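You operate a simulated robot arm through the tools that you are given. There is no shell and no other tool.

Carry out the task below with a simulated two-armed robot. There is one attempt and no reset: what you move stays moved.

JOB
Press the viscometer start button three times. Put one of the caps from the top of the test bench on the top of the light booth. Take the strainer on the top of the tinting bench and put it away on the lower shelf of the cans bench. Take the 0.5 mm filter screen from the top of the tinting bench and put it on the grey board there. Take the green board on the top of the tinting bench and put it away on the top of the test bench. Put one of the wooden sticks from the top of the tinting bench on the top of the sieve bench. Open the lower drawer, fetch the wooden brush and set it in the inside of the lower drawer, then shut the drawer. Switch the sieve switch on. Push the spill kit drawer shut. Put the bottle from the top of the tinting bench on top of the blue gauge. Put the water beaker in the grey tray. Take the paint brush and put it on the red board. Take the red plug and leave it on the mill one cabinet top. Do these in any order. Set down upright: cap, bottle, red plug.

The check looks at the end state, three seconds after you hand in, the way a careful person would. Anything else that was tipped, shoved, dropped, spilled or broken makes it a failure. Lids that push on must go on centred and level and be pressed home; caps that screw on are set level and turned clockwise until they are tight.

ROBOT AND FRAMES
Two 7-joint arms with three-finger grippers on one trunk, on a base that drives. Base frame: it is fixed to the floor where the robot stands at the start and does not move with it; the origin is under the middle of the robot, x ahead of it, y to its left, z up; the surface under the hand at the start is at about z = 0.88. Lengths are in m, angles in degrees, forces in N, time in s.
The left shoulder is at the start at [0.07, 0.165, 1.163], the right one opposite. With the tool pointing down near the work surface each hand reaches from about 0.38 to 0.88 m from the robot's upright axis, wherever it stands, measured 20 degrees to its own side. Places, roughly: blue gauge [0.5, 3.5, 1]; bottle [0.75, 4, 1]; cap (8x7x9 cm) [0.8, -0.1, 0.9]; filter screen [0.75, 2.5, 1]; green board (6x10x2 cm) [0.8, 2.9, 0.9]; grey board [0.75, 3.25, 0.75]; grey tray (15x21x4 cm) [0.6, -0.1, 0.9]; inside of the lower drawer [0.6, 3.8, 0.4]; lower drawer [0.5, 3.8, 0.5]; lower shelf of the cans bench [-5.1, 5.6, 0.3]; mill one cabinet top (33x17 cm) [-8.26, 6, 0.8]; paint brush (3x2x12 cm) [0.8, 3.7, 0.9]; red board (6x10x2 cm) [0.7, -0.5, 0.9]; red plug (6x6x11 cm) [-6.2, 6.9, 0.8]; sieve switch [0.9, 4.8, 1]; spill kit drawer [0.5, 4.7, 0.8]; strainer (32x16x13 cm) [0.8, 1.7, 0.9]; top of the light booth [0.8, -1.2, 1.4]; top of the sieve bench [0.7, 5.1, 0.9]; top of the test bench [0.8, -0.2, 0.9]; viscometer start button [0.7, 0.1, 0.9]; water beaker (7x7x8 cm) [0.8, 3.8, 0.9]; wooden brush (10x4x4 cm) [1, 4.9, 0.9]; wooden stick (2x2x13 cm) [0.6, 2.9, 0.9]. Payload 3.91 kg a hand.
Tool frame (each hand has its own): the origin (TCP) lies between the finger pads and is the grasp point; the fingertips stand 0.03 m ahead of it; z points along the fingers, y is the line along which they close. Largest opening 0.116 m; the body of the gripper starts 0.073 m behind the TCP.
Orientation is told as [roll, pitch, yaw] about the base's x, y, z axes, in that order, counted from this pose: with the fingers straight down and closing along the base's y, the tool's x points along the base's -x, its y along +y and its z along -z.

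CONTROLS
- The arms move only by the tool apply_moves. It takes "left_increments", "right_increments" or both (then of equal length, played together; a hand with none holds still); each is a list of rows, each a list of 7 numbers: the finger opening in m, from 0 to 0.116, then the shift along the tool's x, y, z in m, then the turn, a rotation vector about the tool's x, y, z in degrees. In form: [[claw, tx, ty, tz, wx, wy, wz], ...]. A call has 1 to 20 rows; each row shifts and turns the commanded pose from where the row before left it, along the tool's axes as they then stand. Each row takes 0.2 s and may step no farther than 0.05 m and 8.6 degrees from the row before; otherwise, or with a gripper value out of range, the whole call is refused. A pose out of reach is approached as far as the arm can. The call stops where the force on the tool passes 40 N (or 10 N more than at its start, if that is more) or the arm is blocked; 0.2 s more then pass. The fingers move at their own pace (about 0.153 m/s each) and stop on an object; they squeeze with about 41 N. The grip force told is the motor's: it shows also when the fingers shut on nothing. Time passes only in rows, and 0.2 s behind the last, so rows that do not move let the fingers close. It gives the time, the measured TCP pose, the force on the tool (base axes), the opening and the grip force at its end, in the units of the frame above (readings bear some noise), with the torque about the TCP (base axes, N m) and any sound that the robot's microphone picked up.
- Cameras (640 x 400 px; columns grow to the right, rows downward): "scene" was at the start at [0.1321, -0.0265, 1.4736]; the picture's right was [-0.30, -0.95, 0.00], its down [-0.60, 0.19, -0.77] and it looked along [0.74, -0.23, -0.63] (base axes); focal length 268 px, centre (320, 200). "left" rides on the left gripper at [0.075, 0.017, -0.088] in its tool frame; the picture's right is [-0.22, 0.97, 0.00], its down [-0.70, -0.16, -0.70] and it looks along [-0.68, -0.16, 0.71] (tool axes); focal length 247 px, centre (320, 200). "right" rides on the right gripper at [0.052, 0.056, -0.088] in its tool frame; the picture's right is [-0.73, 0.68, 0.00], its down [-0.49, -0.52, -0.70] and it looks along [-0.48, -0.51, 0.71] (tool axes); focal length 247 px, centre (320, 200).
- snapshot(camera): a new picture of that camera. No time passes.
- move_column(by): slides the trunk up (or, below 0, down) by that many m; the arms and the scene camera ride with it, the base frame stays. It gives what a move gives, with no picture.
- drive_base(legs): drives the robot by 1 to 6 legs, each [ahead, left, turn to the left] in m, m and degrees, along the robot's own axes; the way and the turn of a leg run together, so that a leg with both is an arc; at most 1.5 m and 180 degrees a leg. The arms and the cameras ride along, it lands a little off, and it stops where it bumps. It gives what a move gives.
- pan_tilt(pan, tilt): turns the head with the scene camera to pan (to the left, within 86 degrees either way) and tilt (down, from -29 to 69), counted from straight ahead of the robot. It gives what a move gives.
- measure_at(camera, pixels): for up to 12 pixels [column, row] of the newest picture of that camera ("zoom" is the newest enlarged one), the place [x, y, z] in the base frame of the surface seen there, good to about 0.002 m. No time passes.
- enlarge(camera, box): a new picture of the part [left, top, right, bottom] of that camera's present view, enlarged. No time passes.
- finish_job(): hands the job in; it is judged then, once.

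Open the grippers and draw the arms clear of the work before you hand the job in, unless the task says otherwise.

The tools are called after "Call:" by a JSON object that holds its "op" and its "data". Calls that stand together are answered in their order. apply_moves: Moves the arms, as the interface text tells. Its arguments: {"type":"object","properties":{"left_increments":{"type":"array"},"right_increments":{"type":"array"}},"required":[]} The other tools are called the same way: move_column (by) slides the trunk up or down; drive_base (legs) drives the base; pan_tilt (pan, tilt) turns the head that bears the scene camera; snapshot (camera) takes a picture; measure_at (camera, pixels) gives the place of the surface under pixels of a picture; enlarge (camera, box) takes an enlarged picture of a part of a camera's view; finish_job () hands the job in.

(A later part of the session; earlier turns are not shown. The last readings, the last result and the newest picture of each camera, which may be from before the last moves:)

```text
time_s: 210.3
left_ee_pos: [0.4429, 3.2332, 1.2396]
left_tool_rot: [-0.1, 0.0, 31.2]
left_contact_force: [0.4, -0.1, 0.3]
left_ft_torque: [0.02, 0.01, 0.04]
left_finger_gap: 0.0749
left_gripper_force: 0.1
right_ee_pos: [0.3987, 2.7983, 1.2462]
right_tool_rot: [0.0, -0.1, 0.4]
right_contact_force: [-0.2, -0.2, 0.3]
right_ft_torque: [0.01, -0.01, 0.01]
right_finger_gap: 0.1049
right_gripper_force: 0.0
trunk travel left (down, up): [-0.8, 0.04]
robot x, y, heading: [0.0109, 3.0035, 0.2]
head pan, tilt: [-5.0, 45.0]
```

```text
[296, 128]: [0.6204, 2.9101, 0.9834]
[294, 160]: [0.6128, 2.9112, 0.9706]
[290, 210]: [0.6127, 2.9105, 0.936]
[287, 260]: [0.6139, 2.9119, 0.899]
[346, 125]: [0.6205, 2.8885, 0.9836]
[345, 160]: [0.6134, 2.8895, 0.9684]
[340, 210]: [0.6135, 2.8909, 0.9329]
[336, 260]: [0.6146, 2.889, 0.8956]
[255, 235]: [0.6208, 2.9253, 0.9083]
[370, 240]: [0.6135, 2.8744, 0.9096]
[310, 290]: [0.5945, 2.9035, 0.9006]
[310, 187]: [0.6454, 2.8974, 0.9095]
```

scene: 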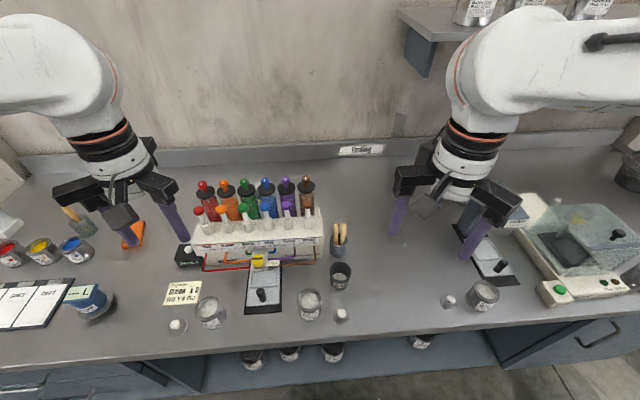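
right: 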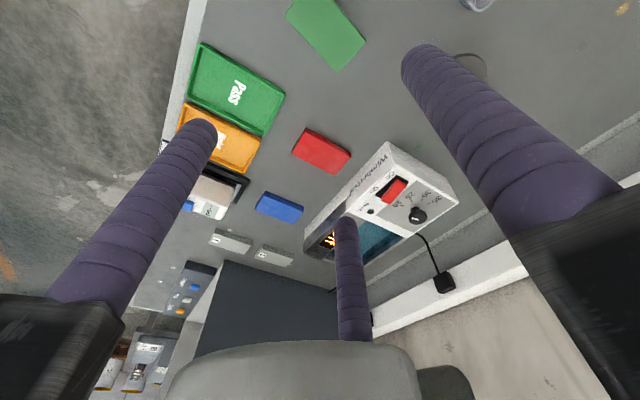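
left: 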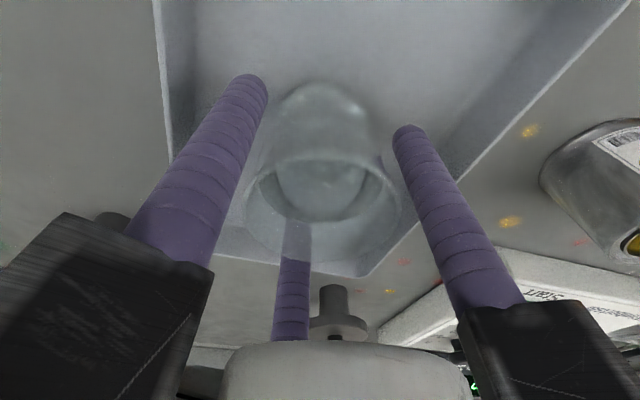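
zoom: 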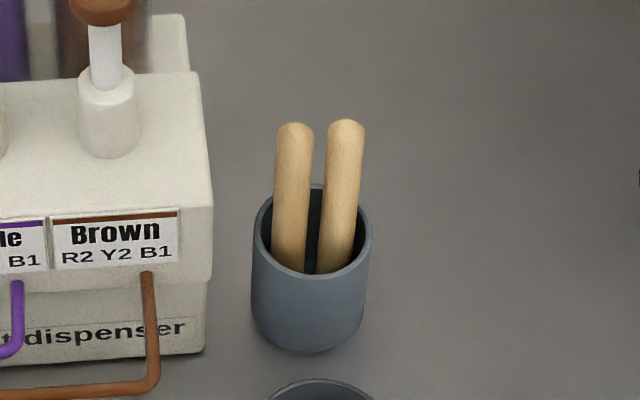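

The sticks are vertical at (0.6205, 2.911) and (0.6205, 2.8895), diameter ~0.015. I check the dispenser's right side for prong clearance.

Call:
{"op": "measure_at", "data": {"camera": "zoom", "pixels": [[205, 150], [198, 80], [185, 30], [208, 250], [195, 340], [180, 17], [105, 140], [130, 90]]}}

```text
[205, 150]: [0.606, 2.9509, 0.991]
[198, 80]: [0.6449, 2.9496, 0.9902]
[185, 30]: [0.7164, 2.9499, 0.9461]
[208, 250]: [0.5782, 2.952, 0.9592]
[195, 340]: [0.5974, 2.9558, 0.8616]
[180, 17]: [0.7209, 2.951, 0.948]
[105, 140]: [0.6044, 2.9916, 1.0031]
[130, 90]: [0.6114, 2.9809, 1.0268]
```

The brown nozzle would obstruct a rail over the left stick, so I take the right stick (0.6205, 2.8895) with yaw +60°, prongs straddling the other. I move above and turn.

Call:
{"op": "apply_moves", "data": {"right_increments": [[0.06, -0.037, 0.0152, 0, 0, 0, 0], [0.04, -0.037, 0.0152, 0, 0, 0, 0], [0.03, -0.037, 0.0152, 0, 0, 0, 0], [0.03, -0.037, 0.0152, 0, 0, 0, 0], [0.03, -0.037, 0.0152, 0, 0, 0, 0], [0.03, -0.0368, 0.0152, 0, 0, 0, 0], [0.03, 0, 0, 0, 0, 0, -8.5], [0.03, 0, 0, 0, 0, 0, -8.5], [0.03, 0, 0, 0, 0, 0, -8.5], [0.03, 0, 0, 0, 0, 0, -8.5], [0.03, 0, 0, 0, 0, 0, -8.5], [0.03, 0, 0, 0, 0, 0, -8.5], [0.03, 0, 0, 0, 0, 0, -8.5], [0.03, 0, 0, 0, 0, 0, 0]]}}

Call:
{"op": "snapshot", "data": {"camera": "right"}}

Call:
{"op": "snapshot", "data": {"camera": "scene"}}

```text
time_s: 213.3
left_ee_pos: [0.4425, 3.2328, 1.2398]
left_tool_rot: [-0.1, -0.1, 31.2]
left_contact_force: [0.3, -0.3, -0.4]
left_ft_torque: [0.01, 0.01, 0.0]
left_finger_gap: 0.0751
left_gripper_force: 0.1
right_ee_pos: [0.6195, 2.8906, 1.2464]
right_tool_rot: [-0.1, 0.0, 60.0]
right_contact_force: [-0.7, 0.1, 1.0]
right_ft_torque: [0.03, 0.0, 0.01]
right_finger_gap: 0.0298
right_gripper_force: 0.0
trunk travel left (down, up): [-0.8, 0.04]
robot x, y, heading: [0.0062, 3.0074, 0.2]
head pan, tilt: [-5.0, 45.0]
```

```text
taken
```

right: 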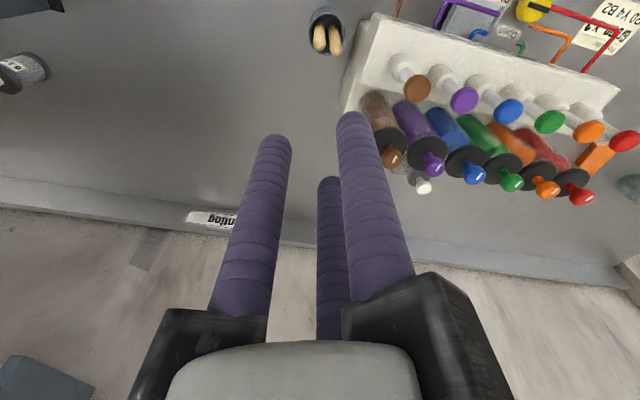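

```text
taken
```

scene: 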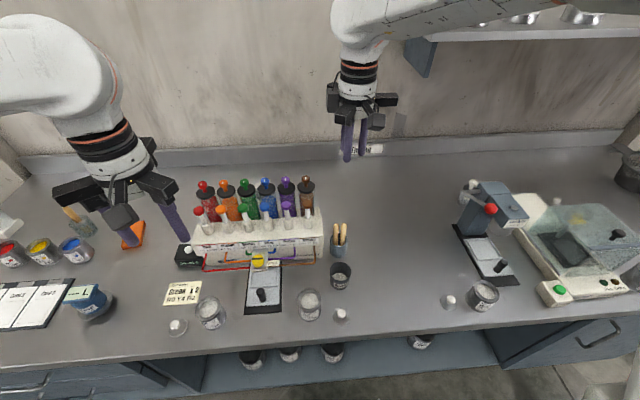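

The sticks are visible at (320,38) and (334,40). I measure them from the hand camera, then lower to z≈1.03.

Call:
{"op": "measure_at", "data": {"camera": "right", "pixels": [[320, 44], [334, 46], [320, 36], [334, 38]]}}

Call:
{"op": "apply_moves", "data": {"right_increments": [[0.03, 0, 0, 0.04, 0, 0, 0], [0.03, 0, 0, 0.045, 0, 0, 0], [0.03, 0, 0, 0.045, 0, 0, 0], [0.03, 0, 0, 0.045, 0, 0, 0], [0.03, 0, 0, 0.035, 0, 0, 0], [0.03, 0, 0, 0, 0, 0, 0]]}}

Call:
{"op": "snapshot", "data": {"camera": "right"}}

Call:
{"op": "enlarge", "data": {"camera": "scene", "box": [280, 150, 400, 270]}}

```text
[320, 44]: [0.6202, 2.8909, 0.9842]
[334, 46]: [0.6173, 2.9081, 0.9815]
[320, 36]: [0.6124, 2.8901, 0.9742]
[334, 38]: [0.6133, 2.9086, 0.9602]
```

```text
time_s: 214.8
left_ee_pos: [0.4419, 3.2326, 1.2396]
left_tool_rot: [-0.2, -0.1, 31.3]
left_contact_force: [0.1, 0.0, 0.3]
left_ft_torque: [0.0, -0.01, 0.01]
left_finger_gap: 0.0752
left_gripper_force: 0.1
right_ee_pos: [0.6192, 2.889, 1.0352]
right_tool_rot: [-0.3, 0.0, 59.9]
right_contact_force: [-0.8, 1.0, 0.4]
right_ft_torque: [0.04, 0.02, 0.0]
right_finger_gap: 0.03
right_gripper_force: 0.0
trunk travel left (down, up): [-0.8, 0.04]
robot x, y, heading: [0.0093, 3.0024, 0.1]
head pan, tilt: [-5.0, 45.0]
```

```text
taken
```

right: 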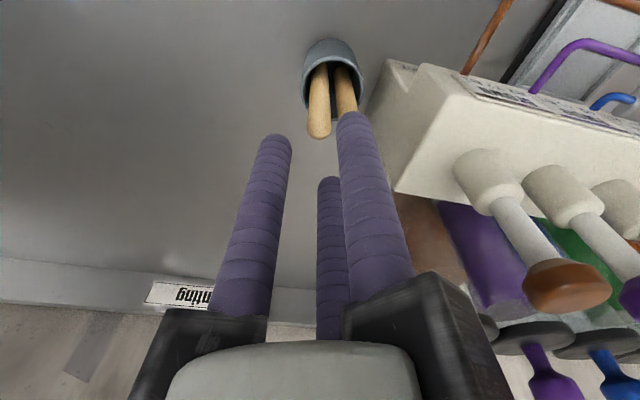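

```text
3.33 times, centred on (340, 210) of scene
```

zoom: 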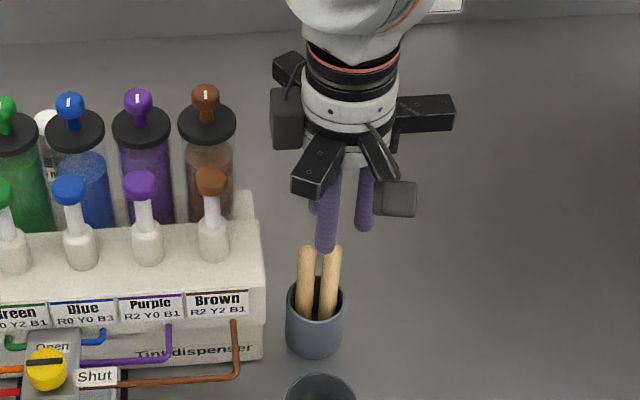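

Alignment is good: TCP (0.619, 2.889) over the stick. I descend to z≈0.955 (tips above the cup rim) and close.

Call:
{"op": "apply_moves", "data": {"right_increments": [[0.03, -0.001, 0, 0.02, 0, 0, 0], [0.03, 0, 0, 0.02, 0, 0, 0], [0.03, 0, 0, 0.02, 0, 0, 0], [0.03, 0, 0, 0.018, 0, 0, 0], [0.03, 0, 0, 0, 0, 0, 0]]}}

Call:
{"op": "snapshot", "data": {"camera": "right"}}

Call:
{"op": "enlarge", "data": {"camera": "scene", "box": [280, 170, 400, 270]}}

```text
time_s: 215.9
left_ee_pos: [0.4419, 3.2335, 1.2395]
left_tool_rot: [-0.1, -0.1, 31.3]
left_contact_force: [-0.4, -1.1, 0.3]
left_ft_torque: [0.05, -0.01, -0.03]
left_finger_gap: 0.0748
left_gripper_force: 0.2
right_ee_pos: [0.6197, 2.8908, 0.9583]
right_tool_rot: [-0.2, 0.1, 60.0]
right_contact_force: [-0.6, 0.0, 0.9]
right_ft_torque: [-0.04, 0.0, 0.0]
right_finger_gap: 0.0299
right_gripper_force: 0.1
trunk travel left (down, up): [-0.8, 0.04]
robot x, y, heading: [0.0079, 3.005, 0.0]
head pan, tilt: [-5.0, 45.0]
```

```text
taken
```

right: 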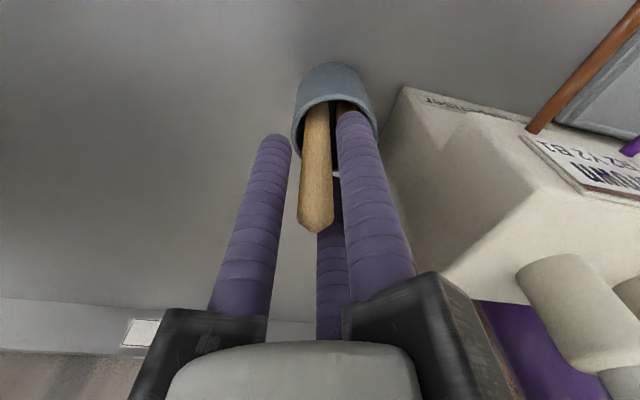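

```text
4.00 times, centred on (340, 220) of scene
```

zoom: 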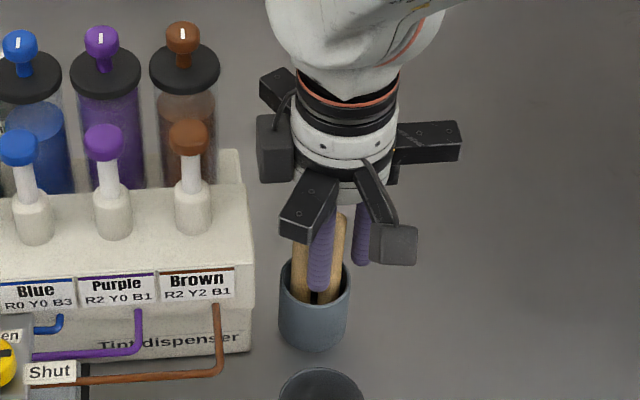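

The right stick stands among the prongs with the other stick outside. I close the grip.

Call:
{"op": "apply_moves", "data": {"right_increments": [[0.025, 0, 0, 0, 0, 0, 0], [0.02, 0, 0, 0, 0, 0, 0], [0.01, 0, 0, 0, 0, 0, 0], [0.005, 0, 0, 0, 0, 0, 0], [0.005, 0, 0, 0, 0, 0, 0]]}}

Call:
{"op": "snapshot", "data": {"camera": "right"}}

```text
time_s: 217.2
left_ee_pos: [0.4418, 3.2333, 1.2401]
left_tool_rot: [-0.1, 0.0, 31.1]
left_contact_force: [-0.4, -0.9, 0.1]
left_ft_torque: [-0.03, 0.04, 0.0]
left_finger_gap: 0.075
left_gripper_force: 0.0
right_ee_pos: [0.6191, 2.8908, 0.9591]
right_tool_rot: [-0.1, 0.1, 59.9]
right_contact_force: [-1.2, 0.5, 0.6]
right_ft_torque: [0.02, -0.01, 0.0]
right_finger_gap: 0.0132
right_gripper_force: 40.4
trunk travel left (down, up): [-0.8, 0.04]
robot x, y, heading: [0.0134, 3.0045, -0.0]
head pan, tilt: [-5.0, 45.0]
```

```text
taken
```

right: 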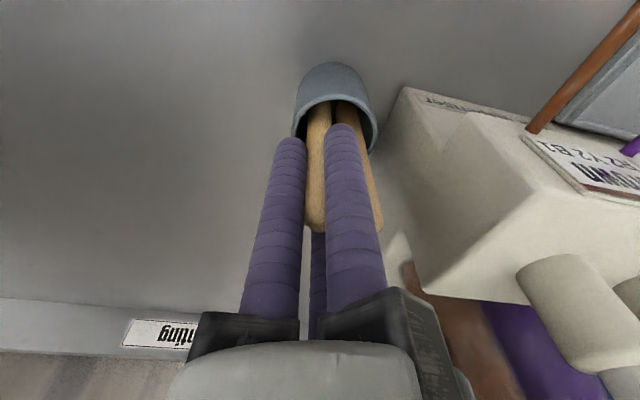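

Gripped at 0.013 m. I lift straight up slowly out of the cup.

Call:
{"op": "apply_moves", "data": {"right_increments": [[0.005, 0, 0, -0.01, 0, 0, 0], [0.005, 0, 0, -0.02, 0, 0, 0], [0.005, 0, 0, -0.03, 0, 0, 0], [0.005, 0, 0, -0.03, 0, 0, 0], [0.005, 0, 0, -0.03, 0, 0, 0], [0.005, 0, 0, -0.04, 0, 0, 0], [0.005, 0, 0, -0.045, 0, 0, 0], [0.005, 0, 0, -0.045, 0, 0, 0], [0.005, 0, 0, -0.03, 0, 0, 0], [0.005, 0, 0, 0, 0, 0, 0]]}}

Call:
{"op": "snapshot", "data": {"camera": "scene"}}

Call:
{"op": "snapshot", "data": {"camera": "right"}}

```text
time_s: 219.3
left_ee_pos: [0.4417, 3.2327, 1.2391]
left_tool_rot: [-0.1, 0.0, 31.2]
left_contact_force: [0.1, -0.4, 0.1]
left_ft_torque: [0.0, 0.0, 0.0]
left_finger_gap: 0.0753
left_gripper_force: 0.0
right_ee_pos: [0.6212, 2.8902, 1.2393]
right_tool_rot: [-0.1, 0.0, 59.8]
right_contact_force: [0.3, -0.1, 0.2]
right_ft_torque: [0.01, 0.0, 0.02]
right_finger_gap: 0.0133
right_gripper_force: 41.0
trunk travel left (down, up): [-0.8, 0.04]
robot x, y, heading: [0.0117, 3.0075, 0.2]
head pan, tilt: [-5.0, 45.0]
```

```text
taken
```

scene: 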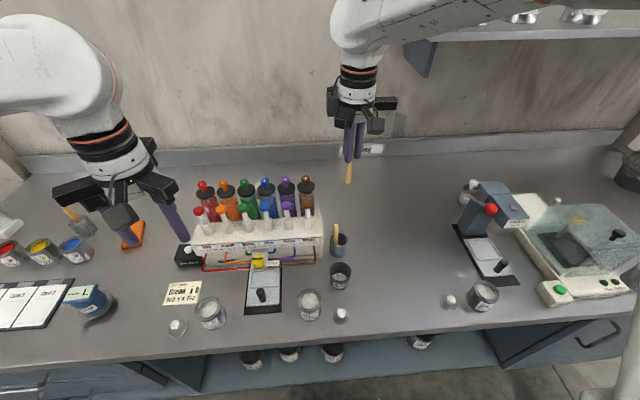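

```text
taken
```

right: 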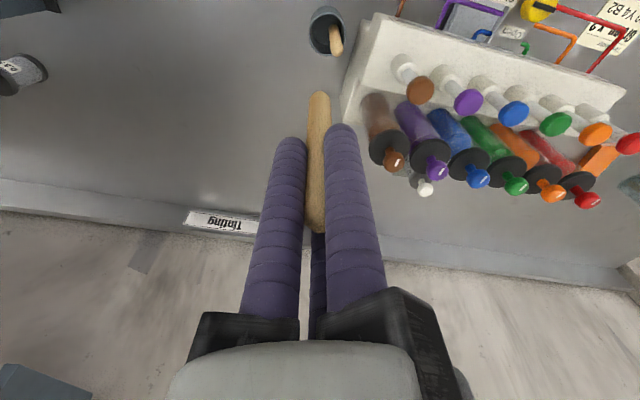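

The stick is out of the cup and firmly held. I retract the hand, then back off and drive left toward the sieve bench to look at it.

Call:
{"op": "apply_moves", "data": {"right_increments": [[0.005, 0.0313, 0.0243, 0, 0, 0, 0], [0.005, 0.0313, 0.0243, 0, 0, 0, 0], [0.005, 0.0313, 0.0243, 0, 0, 0, 0], [0.005, 0.0313, 0.0243, 0, 0, 0, 0], [0.005, 0.0313, 0.0243, 0, 0, 0, 0], [0.005, 0.0313, 0.0243, 0, 0, 0, 0], [0.005, 0, 0, 0, 0, 0, 0]]}}

Call:
{"op": "drive_base", "data": {"legs": [[-0.5, 0, 0], [0, 1.0, 0], [0, 0.75, 0]]}}

Call:
{"op": "pan_tilt", "data": {"pan": 0, "tilt": 30}}

Call:
{"op": "snapshot", "data": {"camera": "scene"}}

```text
time_s: 220.9
left_ee_pos: [0.4433, 3.2323, 1.2401]
left_tool_rot: [0.0, -0.1, 31.1]
left_contact_force: [0.5, 0.3, 0.7]
left_ft_torque: [0.02, 0.0, 0.05]
left_finger_gap: 0.0751
left_gripper_force: 0.1
right_ee_pos: [0.4015, 2.8001, 1.2381]
right_tool_rot: [-0.1, 0.0, 59.9]
right_contact_force: [-0.5, 0.5, -0.5]
right_ft_torque: [0.03, 0.02, 0.0]
right_finger_gap: 0.0132
right_gripper_force: 40.8
trunk travel left (down, up): [-0.8, 0.04]
robot x, y, heading: [0.0074, 3.0061, -0.1]
head pan, tilt: [-5.0, 45.0]
```

```text
time_s: 232.3
left_ee_pos: [-0.0949, 4.9899, 1.2395]
left_tool_rot: [-0.1, -0.2, 32.6]
left_contact_force: [-0.2, 0.0, -0.2]
left_ft_torque: [0.02, 0.01, -0.01]
left_finger_gap: 0.0753
left_gripper_force: 0.2
right_ee_pos: [-0.1242, 4.5572, 1.2385]
right_tool_rot: [-0.1, 0.0, 61.3]
right_contact_force: [0.3, 0.1, -0.4]
right_ft_torque: [0.0, -0.01, -0.01]
right_finger_gap: 0.0132
right_gripper_force: 40.7
trunk travel left (down, up): [-0.8, 0.04]
robot x, y, heading: [-0.5205, 4.7512, 1.8]
head pan, tilt: [-5.0, 45.0]
```

```text
time_s: 233.1
left_ee_pos: [-0.0952, 4.9918, 1.2387]
left_tool_rot: [-0.1, 0.0, 32.7]
left_contact_force: [0.4, 0.4, 0.7]
left_ft_torque: [0.0, -0.02, -0.01]
left_finger_gap: 0.0752
left_gripper_force: 0.0
right_ee_pos: [-0.1246, 4.5588, 1.2375]
right_tool_rot: [-0.1, 0.0, 61.3]
right_contact_force: [-0.5, -0.7, 0.3]
right_ft_torque: [0.04, -0.01, -0.03]
right_finger_gap: 0.013
right_gripper_force: 40.5
trunk travel left (down, up): [-0.8, 0.04]
robot x, y, heading: [-0.519, 4.7533, 1.8]
head pan, tilt: [0.0, 30.0]
```

```text
taken
```

scene: 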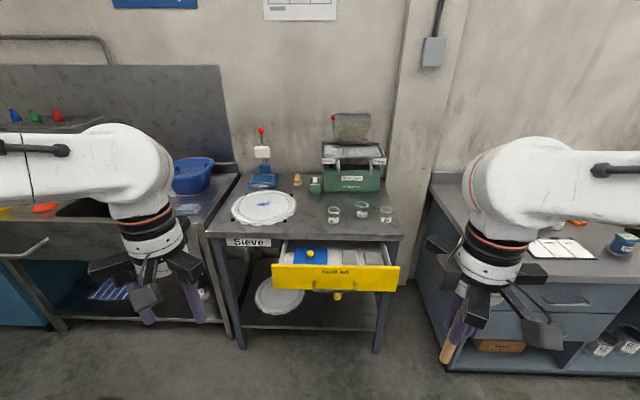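

Here's the sieve bench with the open yellow drawer. I enlarge it to identify switch, wooden brush and free surface.

Call:
{"op": "enlarge", "data": {"camera": "scene", "box": [210, 110, 420, 240]}}

Call:
{"op": "enlarge", "data": {"camera": "scene", "box": [240, 160, 330, 215]}}

Call:
{"op": "measure_at", "data": {"camera": "scene", "pixels": [[297, 180], [315, 186], [262, 206], [260, 132], [262, 170], [263, 185], [333, 213], [362, 210], [385, 212], [300, 210], [330, 232], [335, 270]]}}

```text
3.05 times, centred on (315, 175) of scene
```

zoom: 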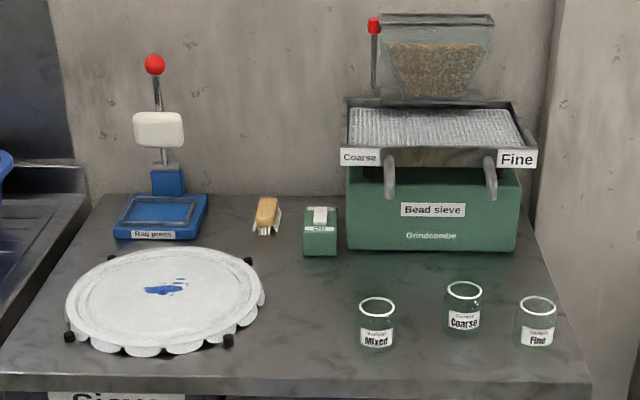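

```text
7.11 times, centred on (285, 188) of scene
```

zoom: 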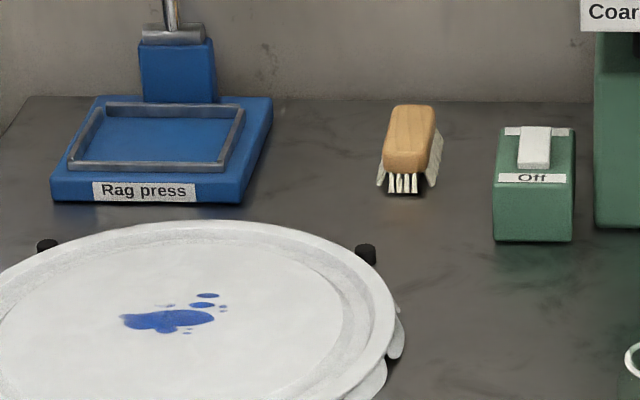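

```text
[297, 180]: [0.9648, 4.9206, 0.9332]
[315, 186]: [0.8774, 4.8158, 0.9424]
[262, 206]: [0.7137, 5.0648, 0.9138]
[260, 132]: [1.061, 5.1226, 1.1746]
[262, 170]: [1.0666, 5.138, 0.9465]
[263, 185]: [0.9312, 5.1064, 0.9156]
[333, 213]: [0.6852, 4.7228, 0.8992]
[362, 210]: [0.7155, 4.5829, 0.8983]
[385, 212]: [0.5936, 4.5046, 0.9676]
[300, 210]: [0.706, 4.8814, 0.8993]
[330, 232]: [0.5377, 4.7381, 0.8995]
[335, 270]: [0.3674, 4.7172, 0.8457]
```

The wooden brush is at (0.965, 4.92), the sieve switch (green box, "Off") at (0.877, 4.816), bench top 0.899, front edge x≈0.53. I zoom in on the yellow drawer.

Call:
{"op": "enlarge", "data": {"camera": "scene", "box": [250, 225, 420, 330]}}

Call:
{"op": "measure_at", "data": {"camera": "scene", "pixels": [[275, 266], [395, 268], [335, 266], [335, 287], [320, 280], [340, 290], [285, 245], [390, 248], [340, 238], [312, 255], [350, 255]]}}

```text
3.76 times, centred on (335, 278) of scene
```

zoom: 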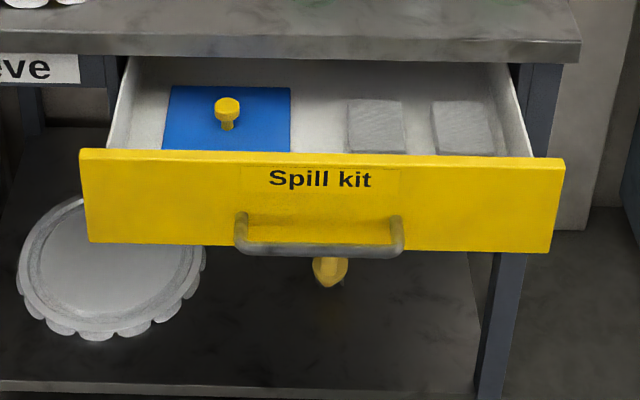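

```text
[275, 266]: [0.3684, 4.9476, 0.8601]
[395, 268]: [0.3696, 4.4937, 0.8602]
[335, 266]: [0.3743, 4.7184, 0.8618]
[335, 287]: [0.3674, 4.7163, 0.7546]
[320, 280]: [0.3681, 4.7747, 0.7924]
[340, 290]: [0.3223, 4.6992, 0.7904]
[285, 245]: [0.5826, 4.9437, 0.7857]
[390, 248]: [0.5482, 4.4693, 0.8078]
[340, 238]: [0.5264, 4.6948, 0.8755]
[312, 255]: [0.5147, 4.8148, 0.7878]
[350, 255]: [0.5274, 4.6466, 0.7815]
```

The drawer face is at x=0.368, z 0.75–0.862, centre y≈4.72, with the handle below z 0.81. I drive to about (−0.1, 4.6) and straighten.

Call:
{"op": "drive_base", "data": {"legs": [[0.0, -0.14, -1.8], [0.41, 0, 0]]}}

Call:
{"op": "pan_tilt", "data": {"pan": 0, "tilt": 45}}

Call:
{"op": "snapshot", "data": {"camera": "scene"}}

```text
time_s: 236.5
left_ee_pos: [0.3171, 4.8345, 1.2397]
left_tool_rot: [-0.2, -0.1, 30.6]
left_contact_force: [0.2, -0.1, 0.2]
left_ft_torque: [-0.01, -0.02, 0.03]
left_finger_gap: 0.075
left_gripper_force: 0.1
right_ee_pos: [0.2713, 4.4015, 1.2383]
right_tool_rot: [-0.2, 0.0, 59.4]
right_contact_force: [-0.6, -0.3, 0.8]
right_ft_torque: [0.05, -0.01, 0.02]
right_finger_gap: 0.0134
right_gripper_force: 41.4
trunk travel left (down, up): [-0.8, 0.04]
robot x, y, heading: [-0.116, 4.6065, -0.7]
head pan, tilt: [0.0, 30.0]
```

```text
time_s: 237.3
left_ee_pos: [0.3185, 4.8337, 1.2386]
left_tool_rot: [-0.1, 0.0, 30.6]
left_contact_force: [0.8, 0.5, -0.3]
left_ft_torque: [0.0, 0.03, -0.03]
left_finger_gap: 0.0752
left_gripper_force: 0.1
right_ee_pos: [0.273, 4.4012, 1.2388]
right_tool_rot: [-0.1, -0.1, 59.3]
right_contact_force: [0.2, -0.7, -0.5]
right_ft_torque: [0.0, 0.01, 0.01]
right_finger_gap: 0.0133
right_gripper_force: 41.1
trunk travel left (down, up): [-0.8, 0.04]
robot x, y, heading: [-0.1172, 4.6087, -0.6]
head pan, tilt: [0.0, 45.0]
```

```text
taken
```

scene: 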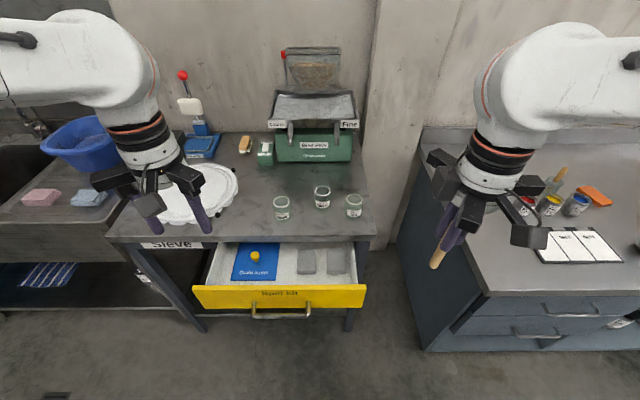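

I close the left fingers and bring the hand down in front of the drawer face at its centre (x≈0.30, y≈4.72, z≈0.857).

Call:
{"op": "apply_moves", "data": {"left_increments": [[0, 0.0246, -0.0295, 0, 0, 0, 0], [0, 0.0246, -0.0295, 0, 0, 0, 0], [0, 0.0246, -0.0295, 0, 0, 0, 0], [0, 0, 0, 0.043, 0, 0, 0], [0, 0, 0, 0.043, 0, 0, 0], [0, 0, 0, 0.043, 0, 0, 0], [0, 0, 0, 0.043, 0, 0, 0], [0, 0, 0, 0.043, 0, 0, 0], [0, 0, 0, 0.043, 0, 0, 0], [0, 0, 0, 0.043, 0, 0, 0], [0, 0, 0, 0.043, 0, 0, 0], [0, 0, 0, 0.037, 0, 0, 0], [0, 0, 0, 0, 0, 0, 0]]}}

Call:
{"op": "snapshot", "data": {"camera": "scene"}}

Call:
{"op": "snapshot", "data": {"camera": "left"}}

```text
time_s: 240.1
left_ee_pos: [0.3034, 4.722, 0.8604]
left_tool_rot: [-0.1, -0.1, 30.6]
left_contact_force: [-0.6, -0.4, 0.1]
left_ft_torque: [-0.02, -0.01, 0.01]
left_finger_gap: 0.0091
left_gripper_force: 41.3
right_ee_pos: [0.2714, 4.4014, 1.2387]
right_tool_rot: [-0.2, 0.0, 59.4]
right_contact_force: [-1.0, -0.4, -0.9]
right_ft_torque: [-0.01, -0.01, -0.03]
right_finger_gap: 0.0134
right_gripper_force: 40.6
trunk travel left (down, up): [-0.8, 0.04]
robot x, y, heading: [-0.1166, 4.6092, -0.3]
head pan, tilt: [0.0, 45.0]
```

```text
taken
```

scene: 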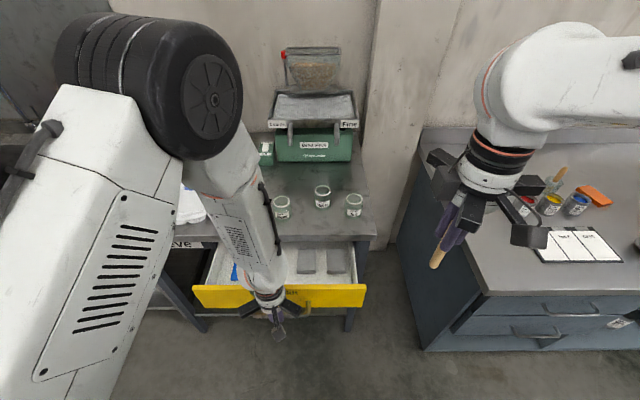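

```text
taken
```

left: 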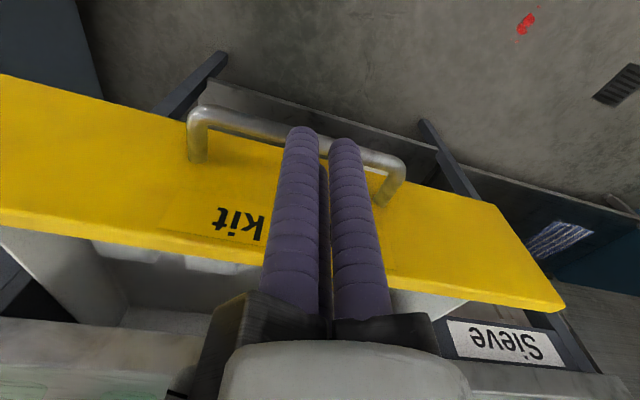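

The fingers are ahead of the drawer face, above the handle. I push in +x in 2 cm rows.

Call:
{"op": "apply_moves", "data": {"left_increments": [[0, -0.0172, -0.0102, 0, 0, 0, 0], [0, -0.0172, -0.0102, 0, 0, 0, 0], [0, -0.0172, -0.0102, 0, 0, 0, 0], [0, -0.0172, -0.0102, 0, 0, 0, 0], [0, -0.0172, -0.0102, 0, 0, 0, 0], [0, -0.0172, -0.0102, 0, 0, 0, 0], [0, -0.0172, -0.0102, 0, 0, 0, 0], [0, 0, 0, 0, 0, 0, 0]]}}

Call:
{"op": "snapshot", "data": {"camera": "scene"}}

```text
time_s: 241.9
left_ee_pos: [0.4407, 4.7168, 0.8583]
left_tool_rot: [0.0, -0.1, 30.6]
left_contact_force: [-0.4, -0.3, 0.6]
left_ft_torque: [-0.01, 0.0, 0.0]
left_finger_gap: 0.0088
left_gripper_force: 40.8
right_ee_pos: [0.2729, 4.4022, 1.2378]
right_tool_rot: [-0.1, 0.0, 59.4]
right_contact_force: [-0.8, 0.3, -0.1]
right_ft_torque: [0.0, 0.0, 0.01]
right_finger_gap: 0.0132
right_gripper_force: 40.9
trunk travel left (down, up): [-0.8, 0.04]
robot x, y, heading: [-0.1189, 4.6082, -0.4]
head pan, tilt: [0.0, 45.0]
```

```text
taken
```

scene: 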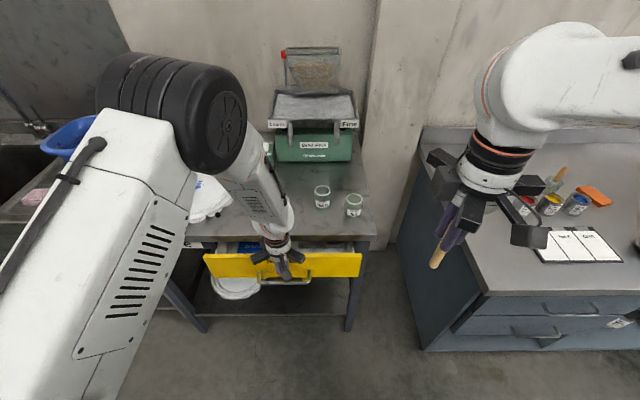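

The drawer is sliding in (face now at ≈0.462). I keep pushing until it stops.

Call:
{"op": "apply_moves", "data": {"left_increments": [[0, -0.0129, -0.00765, 0, 0, 0, 0], [0, -0.0129, -0.00765, 0, 0, 0, 0], [0, -0.0129, -0.00765, 0, 0, 0, 0], [0, -0.0086, -0.0051, 0, 0, 0, 0], [0, -0.0086, -0.0051, 0, 0, 0, 0], [0, -0.0086, -0.0051, 0, 0, 0, 0], [0, -0.0086, -0.0051, 0, 0, 0, 0]]}}

Call:
{"op": "snapshot", "data": {"camera": "scene"}}

```text
time_s: 243.4
left_ee_pos: [0.5049, 4.72, 0.8582]
left_tool_rot: [0.6, 0.7, 30.3]
left_contact_force: [-26.0, 1.3, 24.5]
left_ft_torque: [-0.1, -1.61, 0.0]
left_finger_gap: 0.009
left_gripper_force: 40.9
right_ee_pos: [0.2682, 4.4023, 1.2408]
right_tool_rot: [-0.3, -0.1, 59.3]
right_contact_force: [-0.7, 0.9, -0.2]
right_ft_torque: [0.0, 0.04, -0.01]
right_finger_gap: 0.0131
right_gripper_force: 40.9
trunk travel left (down, up): [-0.8, 0.04]
robot x, y, heading: [-0.1156, 4.6103, -0.1]
head pan, tilt: [0.0, 45.0]
stopped in row 7 (left hand): the force on the tool passed its limit at 51 N (the readings are from after the stop); the commanded pose is now the measured one
```

```text
taken
```

scene: 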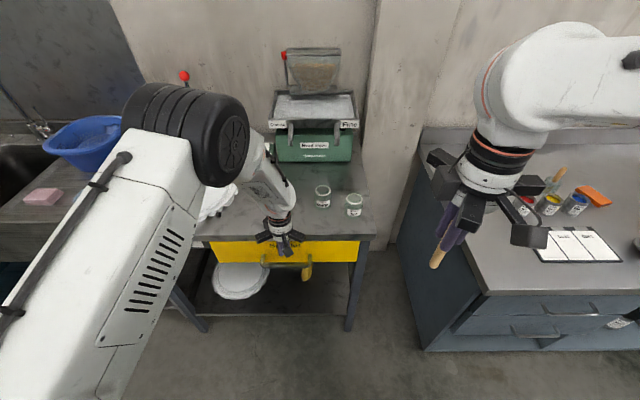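

Resistance reached 51 N: the drawer appears fully home. I pull back and inspect the drawer gap.

Call:
{"op": "apply_moves", "data": {"left_increments": [[0, 0.0172, 0.0102, 0, 0, 0, 0], [0, 0.0344, 0.0204, 0, 0, 0, 0], [0, 0.0344, 0.0204, 0, 0, 0, 0], [0, 0.0344, 0.0204, -0.0, 0, 0, 0], [0, 0, 0, -0.045, 0, 0, 0], [0, 0, 0, -0.045, 0, 0, 0], [0, 0, 0, -0.045, 0, 0, 0], [0, 0, 0, -0.045, 0, 0, 0], [0, 0, 0, -0.045, 0, 0, 0], [0, 0, 0, -0.045, 0, 0, 0], [0, 0, 0.04, -0.02, 0, 0, 0], [0, 0, 0.04, -0.02, 0, 0, 0], [0, 0, 0.04, -0.02, 0, 0, 0], [0, 0, 0.04, 0, 0, 0, 0]]}}

Call:
{"op": "snapshot", "data": {"camera": "scene"}}

Call:
{"op": "enlarge", "data": {"camera": "scene", "box": [180, 220, 390, 300]}}

Call:
{"op": "measure_at", "data": {"camera": "scene", "pixels": [[230, 250], [340, 250], [290, 255], [290, 236], [290, 230], [250, 258]]}}

```text
time_s: 246.4
left_ee_pos: [0.2957, 4.8618, 1.1921]
left_tool_rot: [13.8, -7.0, 26.8]
left_contact_force: [0.0, -0.2, 1.4]
left_ft_torque: [-0.03, -0.06, -0.01]
left_finger_gap: 0.0094
left_gripper_force: 41.5
right_ee_pos: [0.2713, 4.4028, 1.2392]
right_tool_rot: [-0.3, 0.1, 59.4]
right_contact_force: [0.8, -0.4, 0.5]
right_ft_torque: [0.06, -0.02, 0.03]
right_finger_gap: 0.0133
right_gripper_force: 41.5
trunk travel left (down, up): [-0.8, 0.04]
robot x, y, heading: [-0.1149, 4.6109, -0.3]
head pan, tilt: [0.0, 45.0]
```

```text
taken
```

scene: 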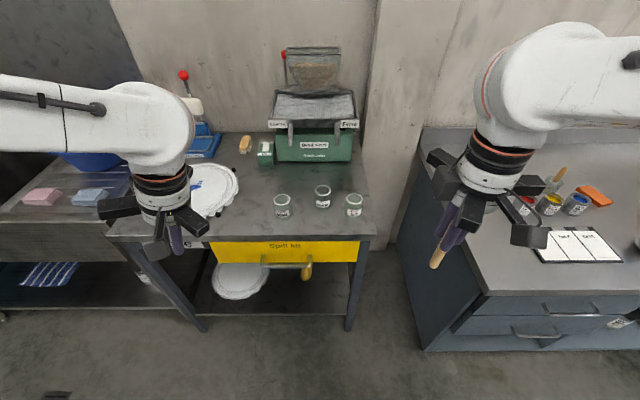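

```text
3.05 times, centred on (285, 260) of scene
```

zoom: 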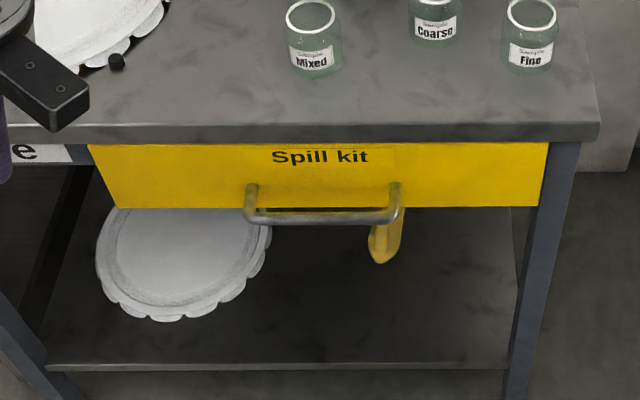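

```text
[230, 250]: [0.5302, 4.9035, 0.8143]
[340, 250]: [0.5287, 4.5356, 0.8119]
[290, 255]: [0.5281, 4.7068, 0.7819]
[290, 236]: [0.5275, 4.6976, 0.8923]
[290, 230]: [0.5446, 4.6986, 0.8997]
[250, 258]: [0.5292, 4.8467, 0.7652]
```

The spill-kit drawer is flush with the bench edge (x≈0.529). The left hand shows a transient tilt; I let it settle and shift the base left to y≈4.95.

Call:
{"op": "apply_moves", "data": {"left_increments": [[0, 0, 0, -0.02, 0, 0, 0], [0, 0, 0, -0.02, 0, 0, 0], [0, 0, 0, 0, 0, 0, 0], [0, 0, 0, 0, 0, 0, 0]]}}

Call:
{"op": "drive_base", "data": {"legs": [[-0.05, 0.35, 0.3]]}}

Call:
{"op": "pan_tilt", "data": {"pan": 0, "tilt": 40}}

Call:
{"op": "snapshot", "data": {"camera": "scene"}}

```text
time_s: 247.4
left_ee_pos: [0.2956, 4.858, 1.2267]
left_tool_rot: [0.4, 0.7, 30.4]
left_contact_force: [0.5, 0.0, 0.2]
left_ft_torque: [-0.01, 0.01, 0.01]
left_finger_gap: 0.0092
left_gripper_force: 40.3
right_ee_pos: [0.2721, 4.4034, 1.2393]
right_tool_rot: [-0.2, 0.0, 59.5]
right_contact_force: [0.2, 0.4, -0.2]
right_ft_torque: [-0.02, 0.0, -0.01]
right_finger_gap: 0.0134
right_gripper_force: 41.4
trunk travel left (down, up): [-0.8, 0.04]
robot x, y, heading: [-0.1154, 4.6118, -0.5]
head pan, tilt: [0.0, 45.0]
```

```text
time_s: 249.7
left_ee_pos: [0.2503, 5.2085, 1.2279]
left_tool_rot: [0.5, 0.7, 30.3]
left_contact_force: [1.2, -0.5, 0.2]
left_ft_torque: [0.0, -0.03, 0.01]
left_finger_gap: 0.0089
left_gripper_force: 40.9
right_ee_pos: [0.2251, 4.7547, 1.2379]
right_tool_rot: [-0.1, -0.1, 59.1]
right_contact_force: [-0.2, 0.0, -0.2]
right_ft_torque: [0.02, -0.04, 0.01]
right_finger_gap: 0.0133
right_gripper_force: 40.7
trunk travel left (down, up): [-0.8, 0.04]
robot x, y, heading: [-0.1653, 4.9656, -0.8]
head pan, tilt: [0.0, 45.0]
```

```text
time_s: 250.3
left_ee_pos: [0.251, 5.2105, 1.2281]
left_tool_rot: [0.6, 0.7, 30.2]
left_contact_force: [-0.2, -0.3, 1.0]
left_ft_torque: [0.0, 0.0, 0.02]
left_finger_gap: 0.0091
left_gripper_force: 40.9
right_ee_pos: [0.2258, 4.7563, 1.2382]
right_tool_rot: [-0.2, 0.0, 59.1]
right_contact_force: [-0.3, -0.3, 0.3]
right_ft_torque: [-0.02, -0.02, 0.04]
right_finger_gap: 0.0133
right_gripper_force: 40.5
trunk travel left (down, up): [-0.8, 0.04]
robot x, y, heading: [-0.1634, 4.9609, -0.7]
head pan, tilt: [0.0, 40.0]
```

```text
taken
```

scene: 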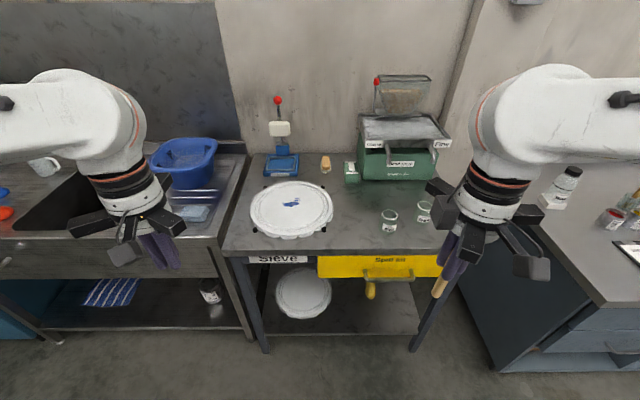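

I turn the right hand to yaw 30°, bring it forward over the bench front, and then start pitching the fingers forward so the stick becomes horizontal.

Call:
{"op": "apply_moves", "data": {"right_increments": [[0.005, 0, 0, 0, 0, 0, 7.3], [0.005, 0, 0, 0, 0, 0, 7.3], [0.005, 0, 0, 0, 0, 0, 7.3], [0.005, 0, 0, 0, 0, 0, 7.3], [0.005, -0.0395, -0.0088, 0, 0, 0, 0], [0.005, -0.0395, -0.0088, 0, 0, 0, 0], [0.005, -0.0395, -0.0088, 0, 0, 0, 0], [0.005, -0.0395, -0.0088, 0, 0, 0, 0], [0.005, -0.0395, -0.0088, 0, 0, 0, 0], [0.005, -0.0395, -0.0088, 0, 0, 0, 0], [0.005, -0.0395, -0.0088, 0, 0, 0, 0], [0.005, 0, 0, 0, 0, 0, 0]]}}

Call:
{"op": "apply_moves", "data": {"right_increments": [[0.005, 0, 0, 0, 4.0, -6.93, 0], [0.005, 0, 0, 0, 4.0, -6.93, 0], [0.005, 0, 0, 0, 4.0, -6.93, 0], [0.005, 0, 0, 0, 4.0, -6.93, 0], [0.005, 0, 0, 0, 4.0, -6.93, 0], [0.005, 0, 0, 0, 0, 0, 0]]}}

Call:
{"op": "snapshot", "data": {"camera": "scene"}}

```text
time_s: 252.9
left_ee_pos: [0.2505, 5.2107, 1.228]
left_tool_rot: [0.4, 0.6, 30.2]
left_contact_force: [-0.4, -0.3, 0.1]
left_ft_torque: [0.05, -0.01, 0.01]
left_finger_gap: 0.0088
left_gripper_force: 41.3
right_ee_pos: [0.4965, 4.8402, 1.2404]
right_tool_rot: [-0.1, -0.1, 30.0]
right_contact_force: [0.2, 0.0, -0.7]
right_ft_torque: [-0.02, -0.01, 0.0]
right_finger_gap: 0.0131
right_gripper_force: 40.9
trunk travel left (down, up): [-0.8, 0.04]
robot x, y, heading: [-0.166, 4.9652, -0.5]
head pan, tilt: [0.0, 40.0]
```

```text
time_s: 254.3
left_ee_pos: [0.251, 5.2095, 1.2279]
left_tool_rot: [0.5, 0.7, 30.2]
left_contact_force: [0.4, -0.6, -0.3]
left_ft_torque: [0.02, 0.01, 0.02]
left_finger_gap: 0.009
left_gripper_force: 41.1
right_ee_pos: [0.4971, 4.8394, 1.2386]
right_tool_rot: [-22.9, -33.9, 37.1]
right_contact_force: [-0.5, -0.1, -0.4]
right_ft_torque: [0.02, 0.04, 0.02]
right_finger_gap: 0.0134
right_gripper_force: 40.5
trunk travel left (down, up): [-0.8, 0.04]
robot x, y, heading: [-0.1628, 4.966, -0.6]
head pan, tilt: [0.0, 40.0]
```

```text
taken
```

scene: 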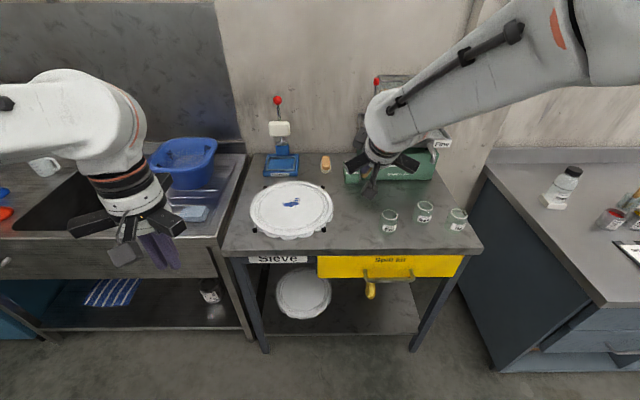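

The rotation proceeds as planned (40° so far). I continue pitching another 48°.

Call:
{"op": "apply_moves", "data": {"right_increments": [[0.005, 0, 0, 0, 4.0, -6.93, 0], [0.005, 0, 0, 0, 4.0, -6.93, 0], [0.005, 0, 0, 0, 4.0, -6.93, 0], [0.005, 0, 0, 0, 4.0, -6.93, 0], [0.005, 0, 0, 0, 4.0, -6.93, 0], [0.005, 0, 0, 0, 4.0, -6.93, 0], [0.005, 0, 0, 0, 0, 0, 0]]}}

Call:
{"op": "snapshot", "data": {"camera": "scene"}}

Call:
{"op": "snapshot", "data": {"camera": "right"}}

```text
time_s: 255.9
left_ee_pos: [0.2508, 5.2101, 1.228]
left_tool_rot: [0.4, 0.7, 30.1]
left_contact_force: [0.4, -0.4, 0.0]
left_ft_torque: [0.0, -0.01, 0.04]
left_finger_gap: 0.0088
left_gripper_force: 40.7
right_ee_pos: [0.4965, 4.832, 1.2576]
right_tool_rot: [-88.2, -63.8, 87.3]
right_contact_force: [-0.4, -0.3, -0.4]
right_ft_torque: [0.01, 0.0, -0.04]
right_finger_gap: 0.0134
right_gripper_force: 40.9
trunk travel left (down, up): [-0.8, 0.04]
robot x, y, heading: [-0.167, 4.9642, -0.6]
head pan, tilt: [0.0, 40.0]
```

```text
taken
```

scene: 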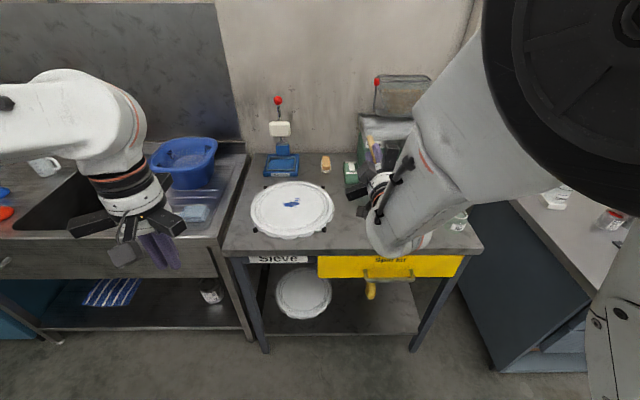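

```text
taken
```

right: 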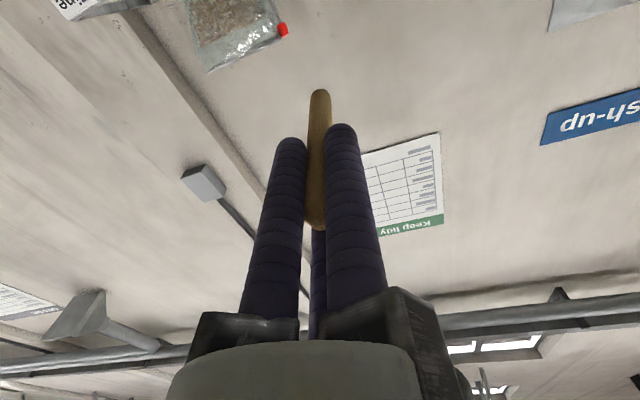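

The stick now points forward. I let the arm settle and read the exact pose.

Call:
{"op": "apply_moves", "data": {"right_increments": [[0.005, 0, 0, 0, 0, 0, 0], [0.005, 0, 0, 0, 0, 0, 0], [0.005, 0, 0, 0, 0, 0, 0]]}}

Call:
{"op": "enlarge", "data": {"camera": "scene", "box": [320, 110, 480, 260]}}

Call:
{"op": "snapshot", "data": {"camera": "left"}}

```text
time_s: 256.8
left_ee_pos: [0.2499, 5.2091, 1.2278]
left_tool_rot: [0.5, 0.7, 30.0]
left_contact_force: [0.2, -0.4, -0.3]
left_ft_torque: [0.01, 0.01, 0.01]
left_finger_gap: 0.0091
left_gripper_force: 41.0
right_ee_pos: [0.4973, 4.8274, 1.254]
right_tool_rot: [-87.3, -63.8, 86.3]
right_contact_force: [0.4, -0.7, 0.1]
right_ft_torque: [0.02, 0.02, 0.01]
right_finger_gap: 0.0134
right_gripper_force: 41.0
trunk travel left (down, up): [-0.8, 0.04]
robot x, y, heading: [-0.1642, 4.9653, -0.7]
head pan, tilt: [0.0, 40.0]
```

```text
2.67 times, centred on (400, 185) of scene
```

zoom: 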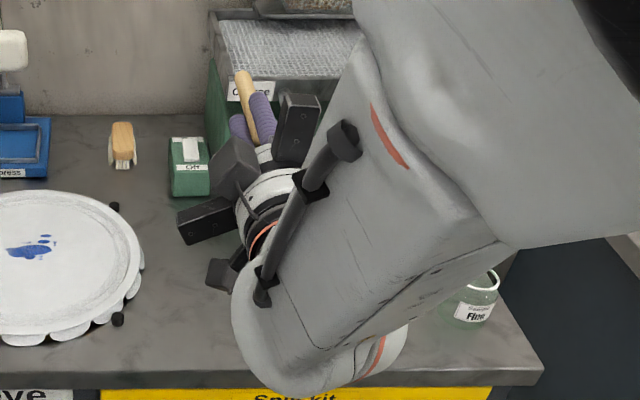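

```text
taken
```

left: 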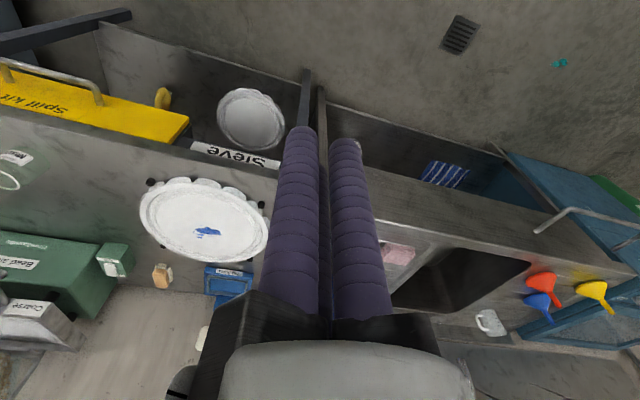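

The tool now points forward within ~2° of horizontal. I lower towards the bench front, moving slightly forward, to z≈0.934.

Call:
{"op": "apply_moves", "data": {"right_increments": [[0.005, 0.0357, 0.0176, 0.0093, 0, 0, 0], [0.005, 0.0357, 0.0176, 0.0093, 0, 0, 0], [0.005, 0.0357, 0.0176, 0.0093, 0, 0, 0], [0.005, 0.0357, 0.0176, 0.0093, 0, 0, 0], [0.005, 0.0357, 0.0176, 0.0093, 0, 0, 0], [0.005, 0.0357, 0.0176, 0.0093, 0, 0, 0], [0.005, 0.0, 0.0, 0.0, 0, 0, 0]]}}

Call:
{"op": "snapshot", "data": {"camera": "scene"}}

```text
time_s: 258.4
left_ee_pos: [0.2502, 5.2093, 1.2285]
left_tool_rot: [0.5, 0.7, 30.2]
left_contact_force: [-1.2, 0.7, -0.7]
left_ft_torque: [0.0, -0.03, -0.04]
left_finger_gap: 0.009
left_gripper_force: 41.2
right_ee_pos: [0.5433, 4.8233, 0.9992]
right_tool_rot: [-86.3, -59.7, 86.7]
right_contact_force: [0.0, -0.4, 0.2]
right_ft_torque: [-0.01, 0.01, 0.02]
right_finger_gap: 0.0132
right_gripper_force: 41.1
trunk travel left (down, up): [-0.8, 0.04]
robot x, y, heading: [-0.1675, 4.9644, -0.6]
head pan, tilt: [0.0, 40.0]
```

```text
taken
```

scene: 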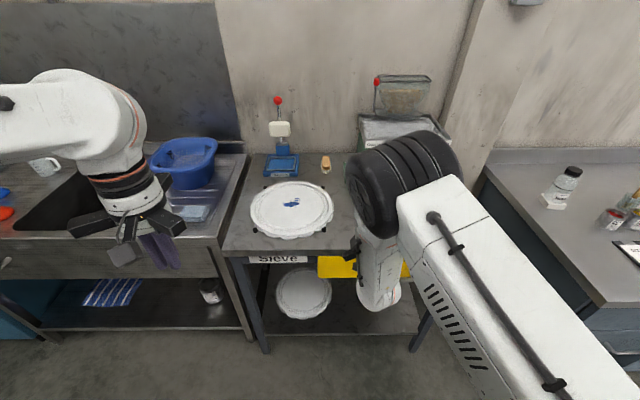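

Pose: (0.543, 4.823, 0.999), nearly horizontal. I check the elbow and forearm's clearance to the jars before the last 8 cm.

Call:
{"op": "measure_at", "data": {"camera": "scene", "pixels": [[380, 200], [365, 170], [380, 290], [365, 260], [355, 255], [420, 150], [440, 165]]}}

Call:
{"op": "enlarge", "data": {"camera": "scene", "box": [310, 140, 470, 310]}}

Call:
{"op": "snapshot", "data": {"camera": "right"}}

```text
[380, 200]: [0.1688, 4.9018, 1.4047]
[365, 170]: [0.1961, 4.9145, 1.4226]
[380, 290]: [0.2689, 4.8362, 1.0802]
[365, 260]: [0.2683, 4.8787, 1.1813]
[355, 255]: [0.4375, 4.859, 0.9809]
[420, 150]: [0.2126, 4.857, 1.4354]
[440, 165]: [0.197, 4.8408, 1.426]
```

```text
2.35 times, centred on (390, 225) of scene
```

zoom: 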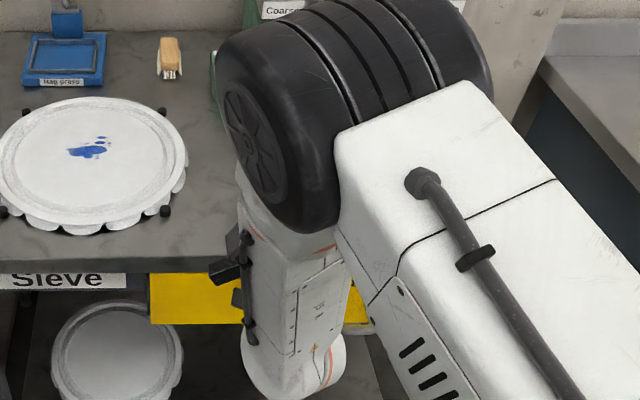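

```text
taken
```

right: 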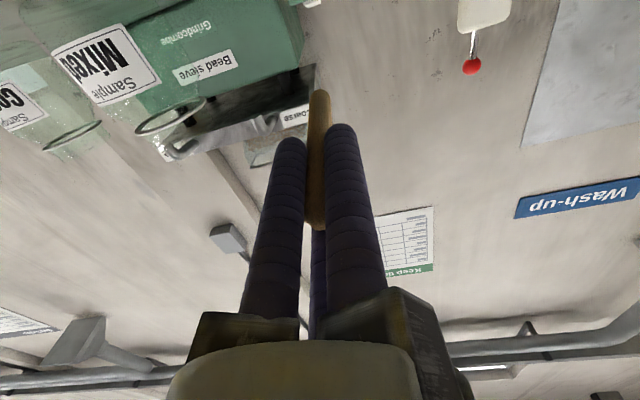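

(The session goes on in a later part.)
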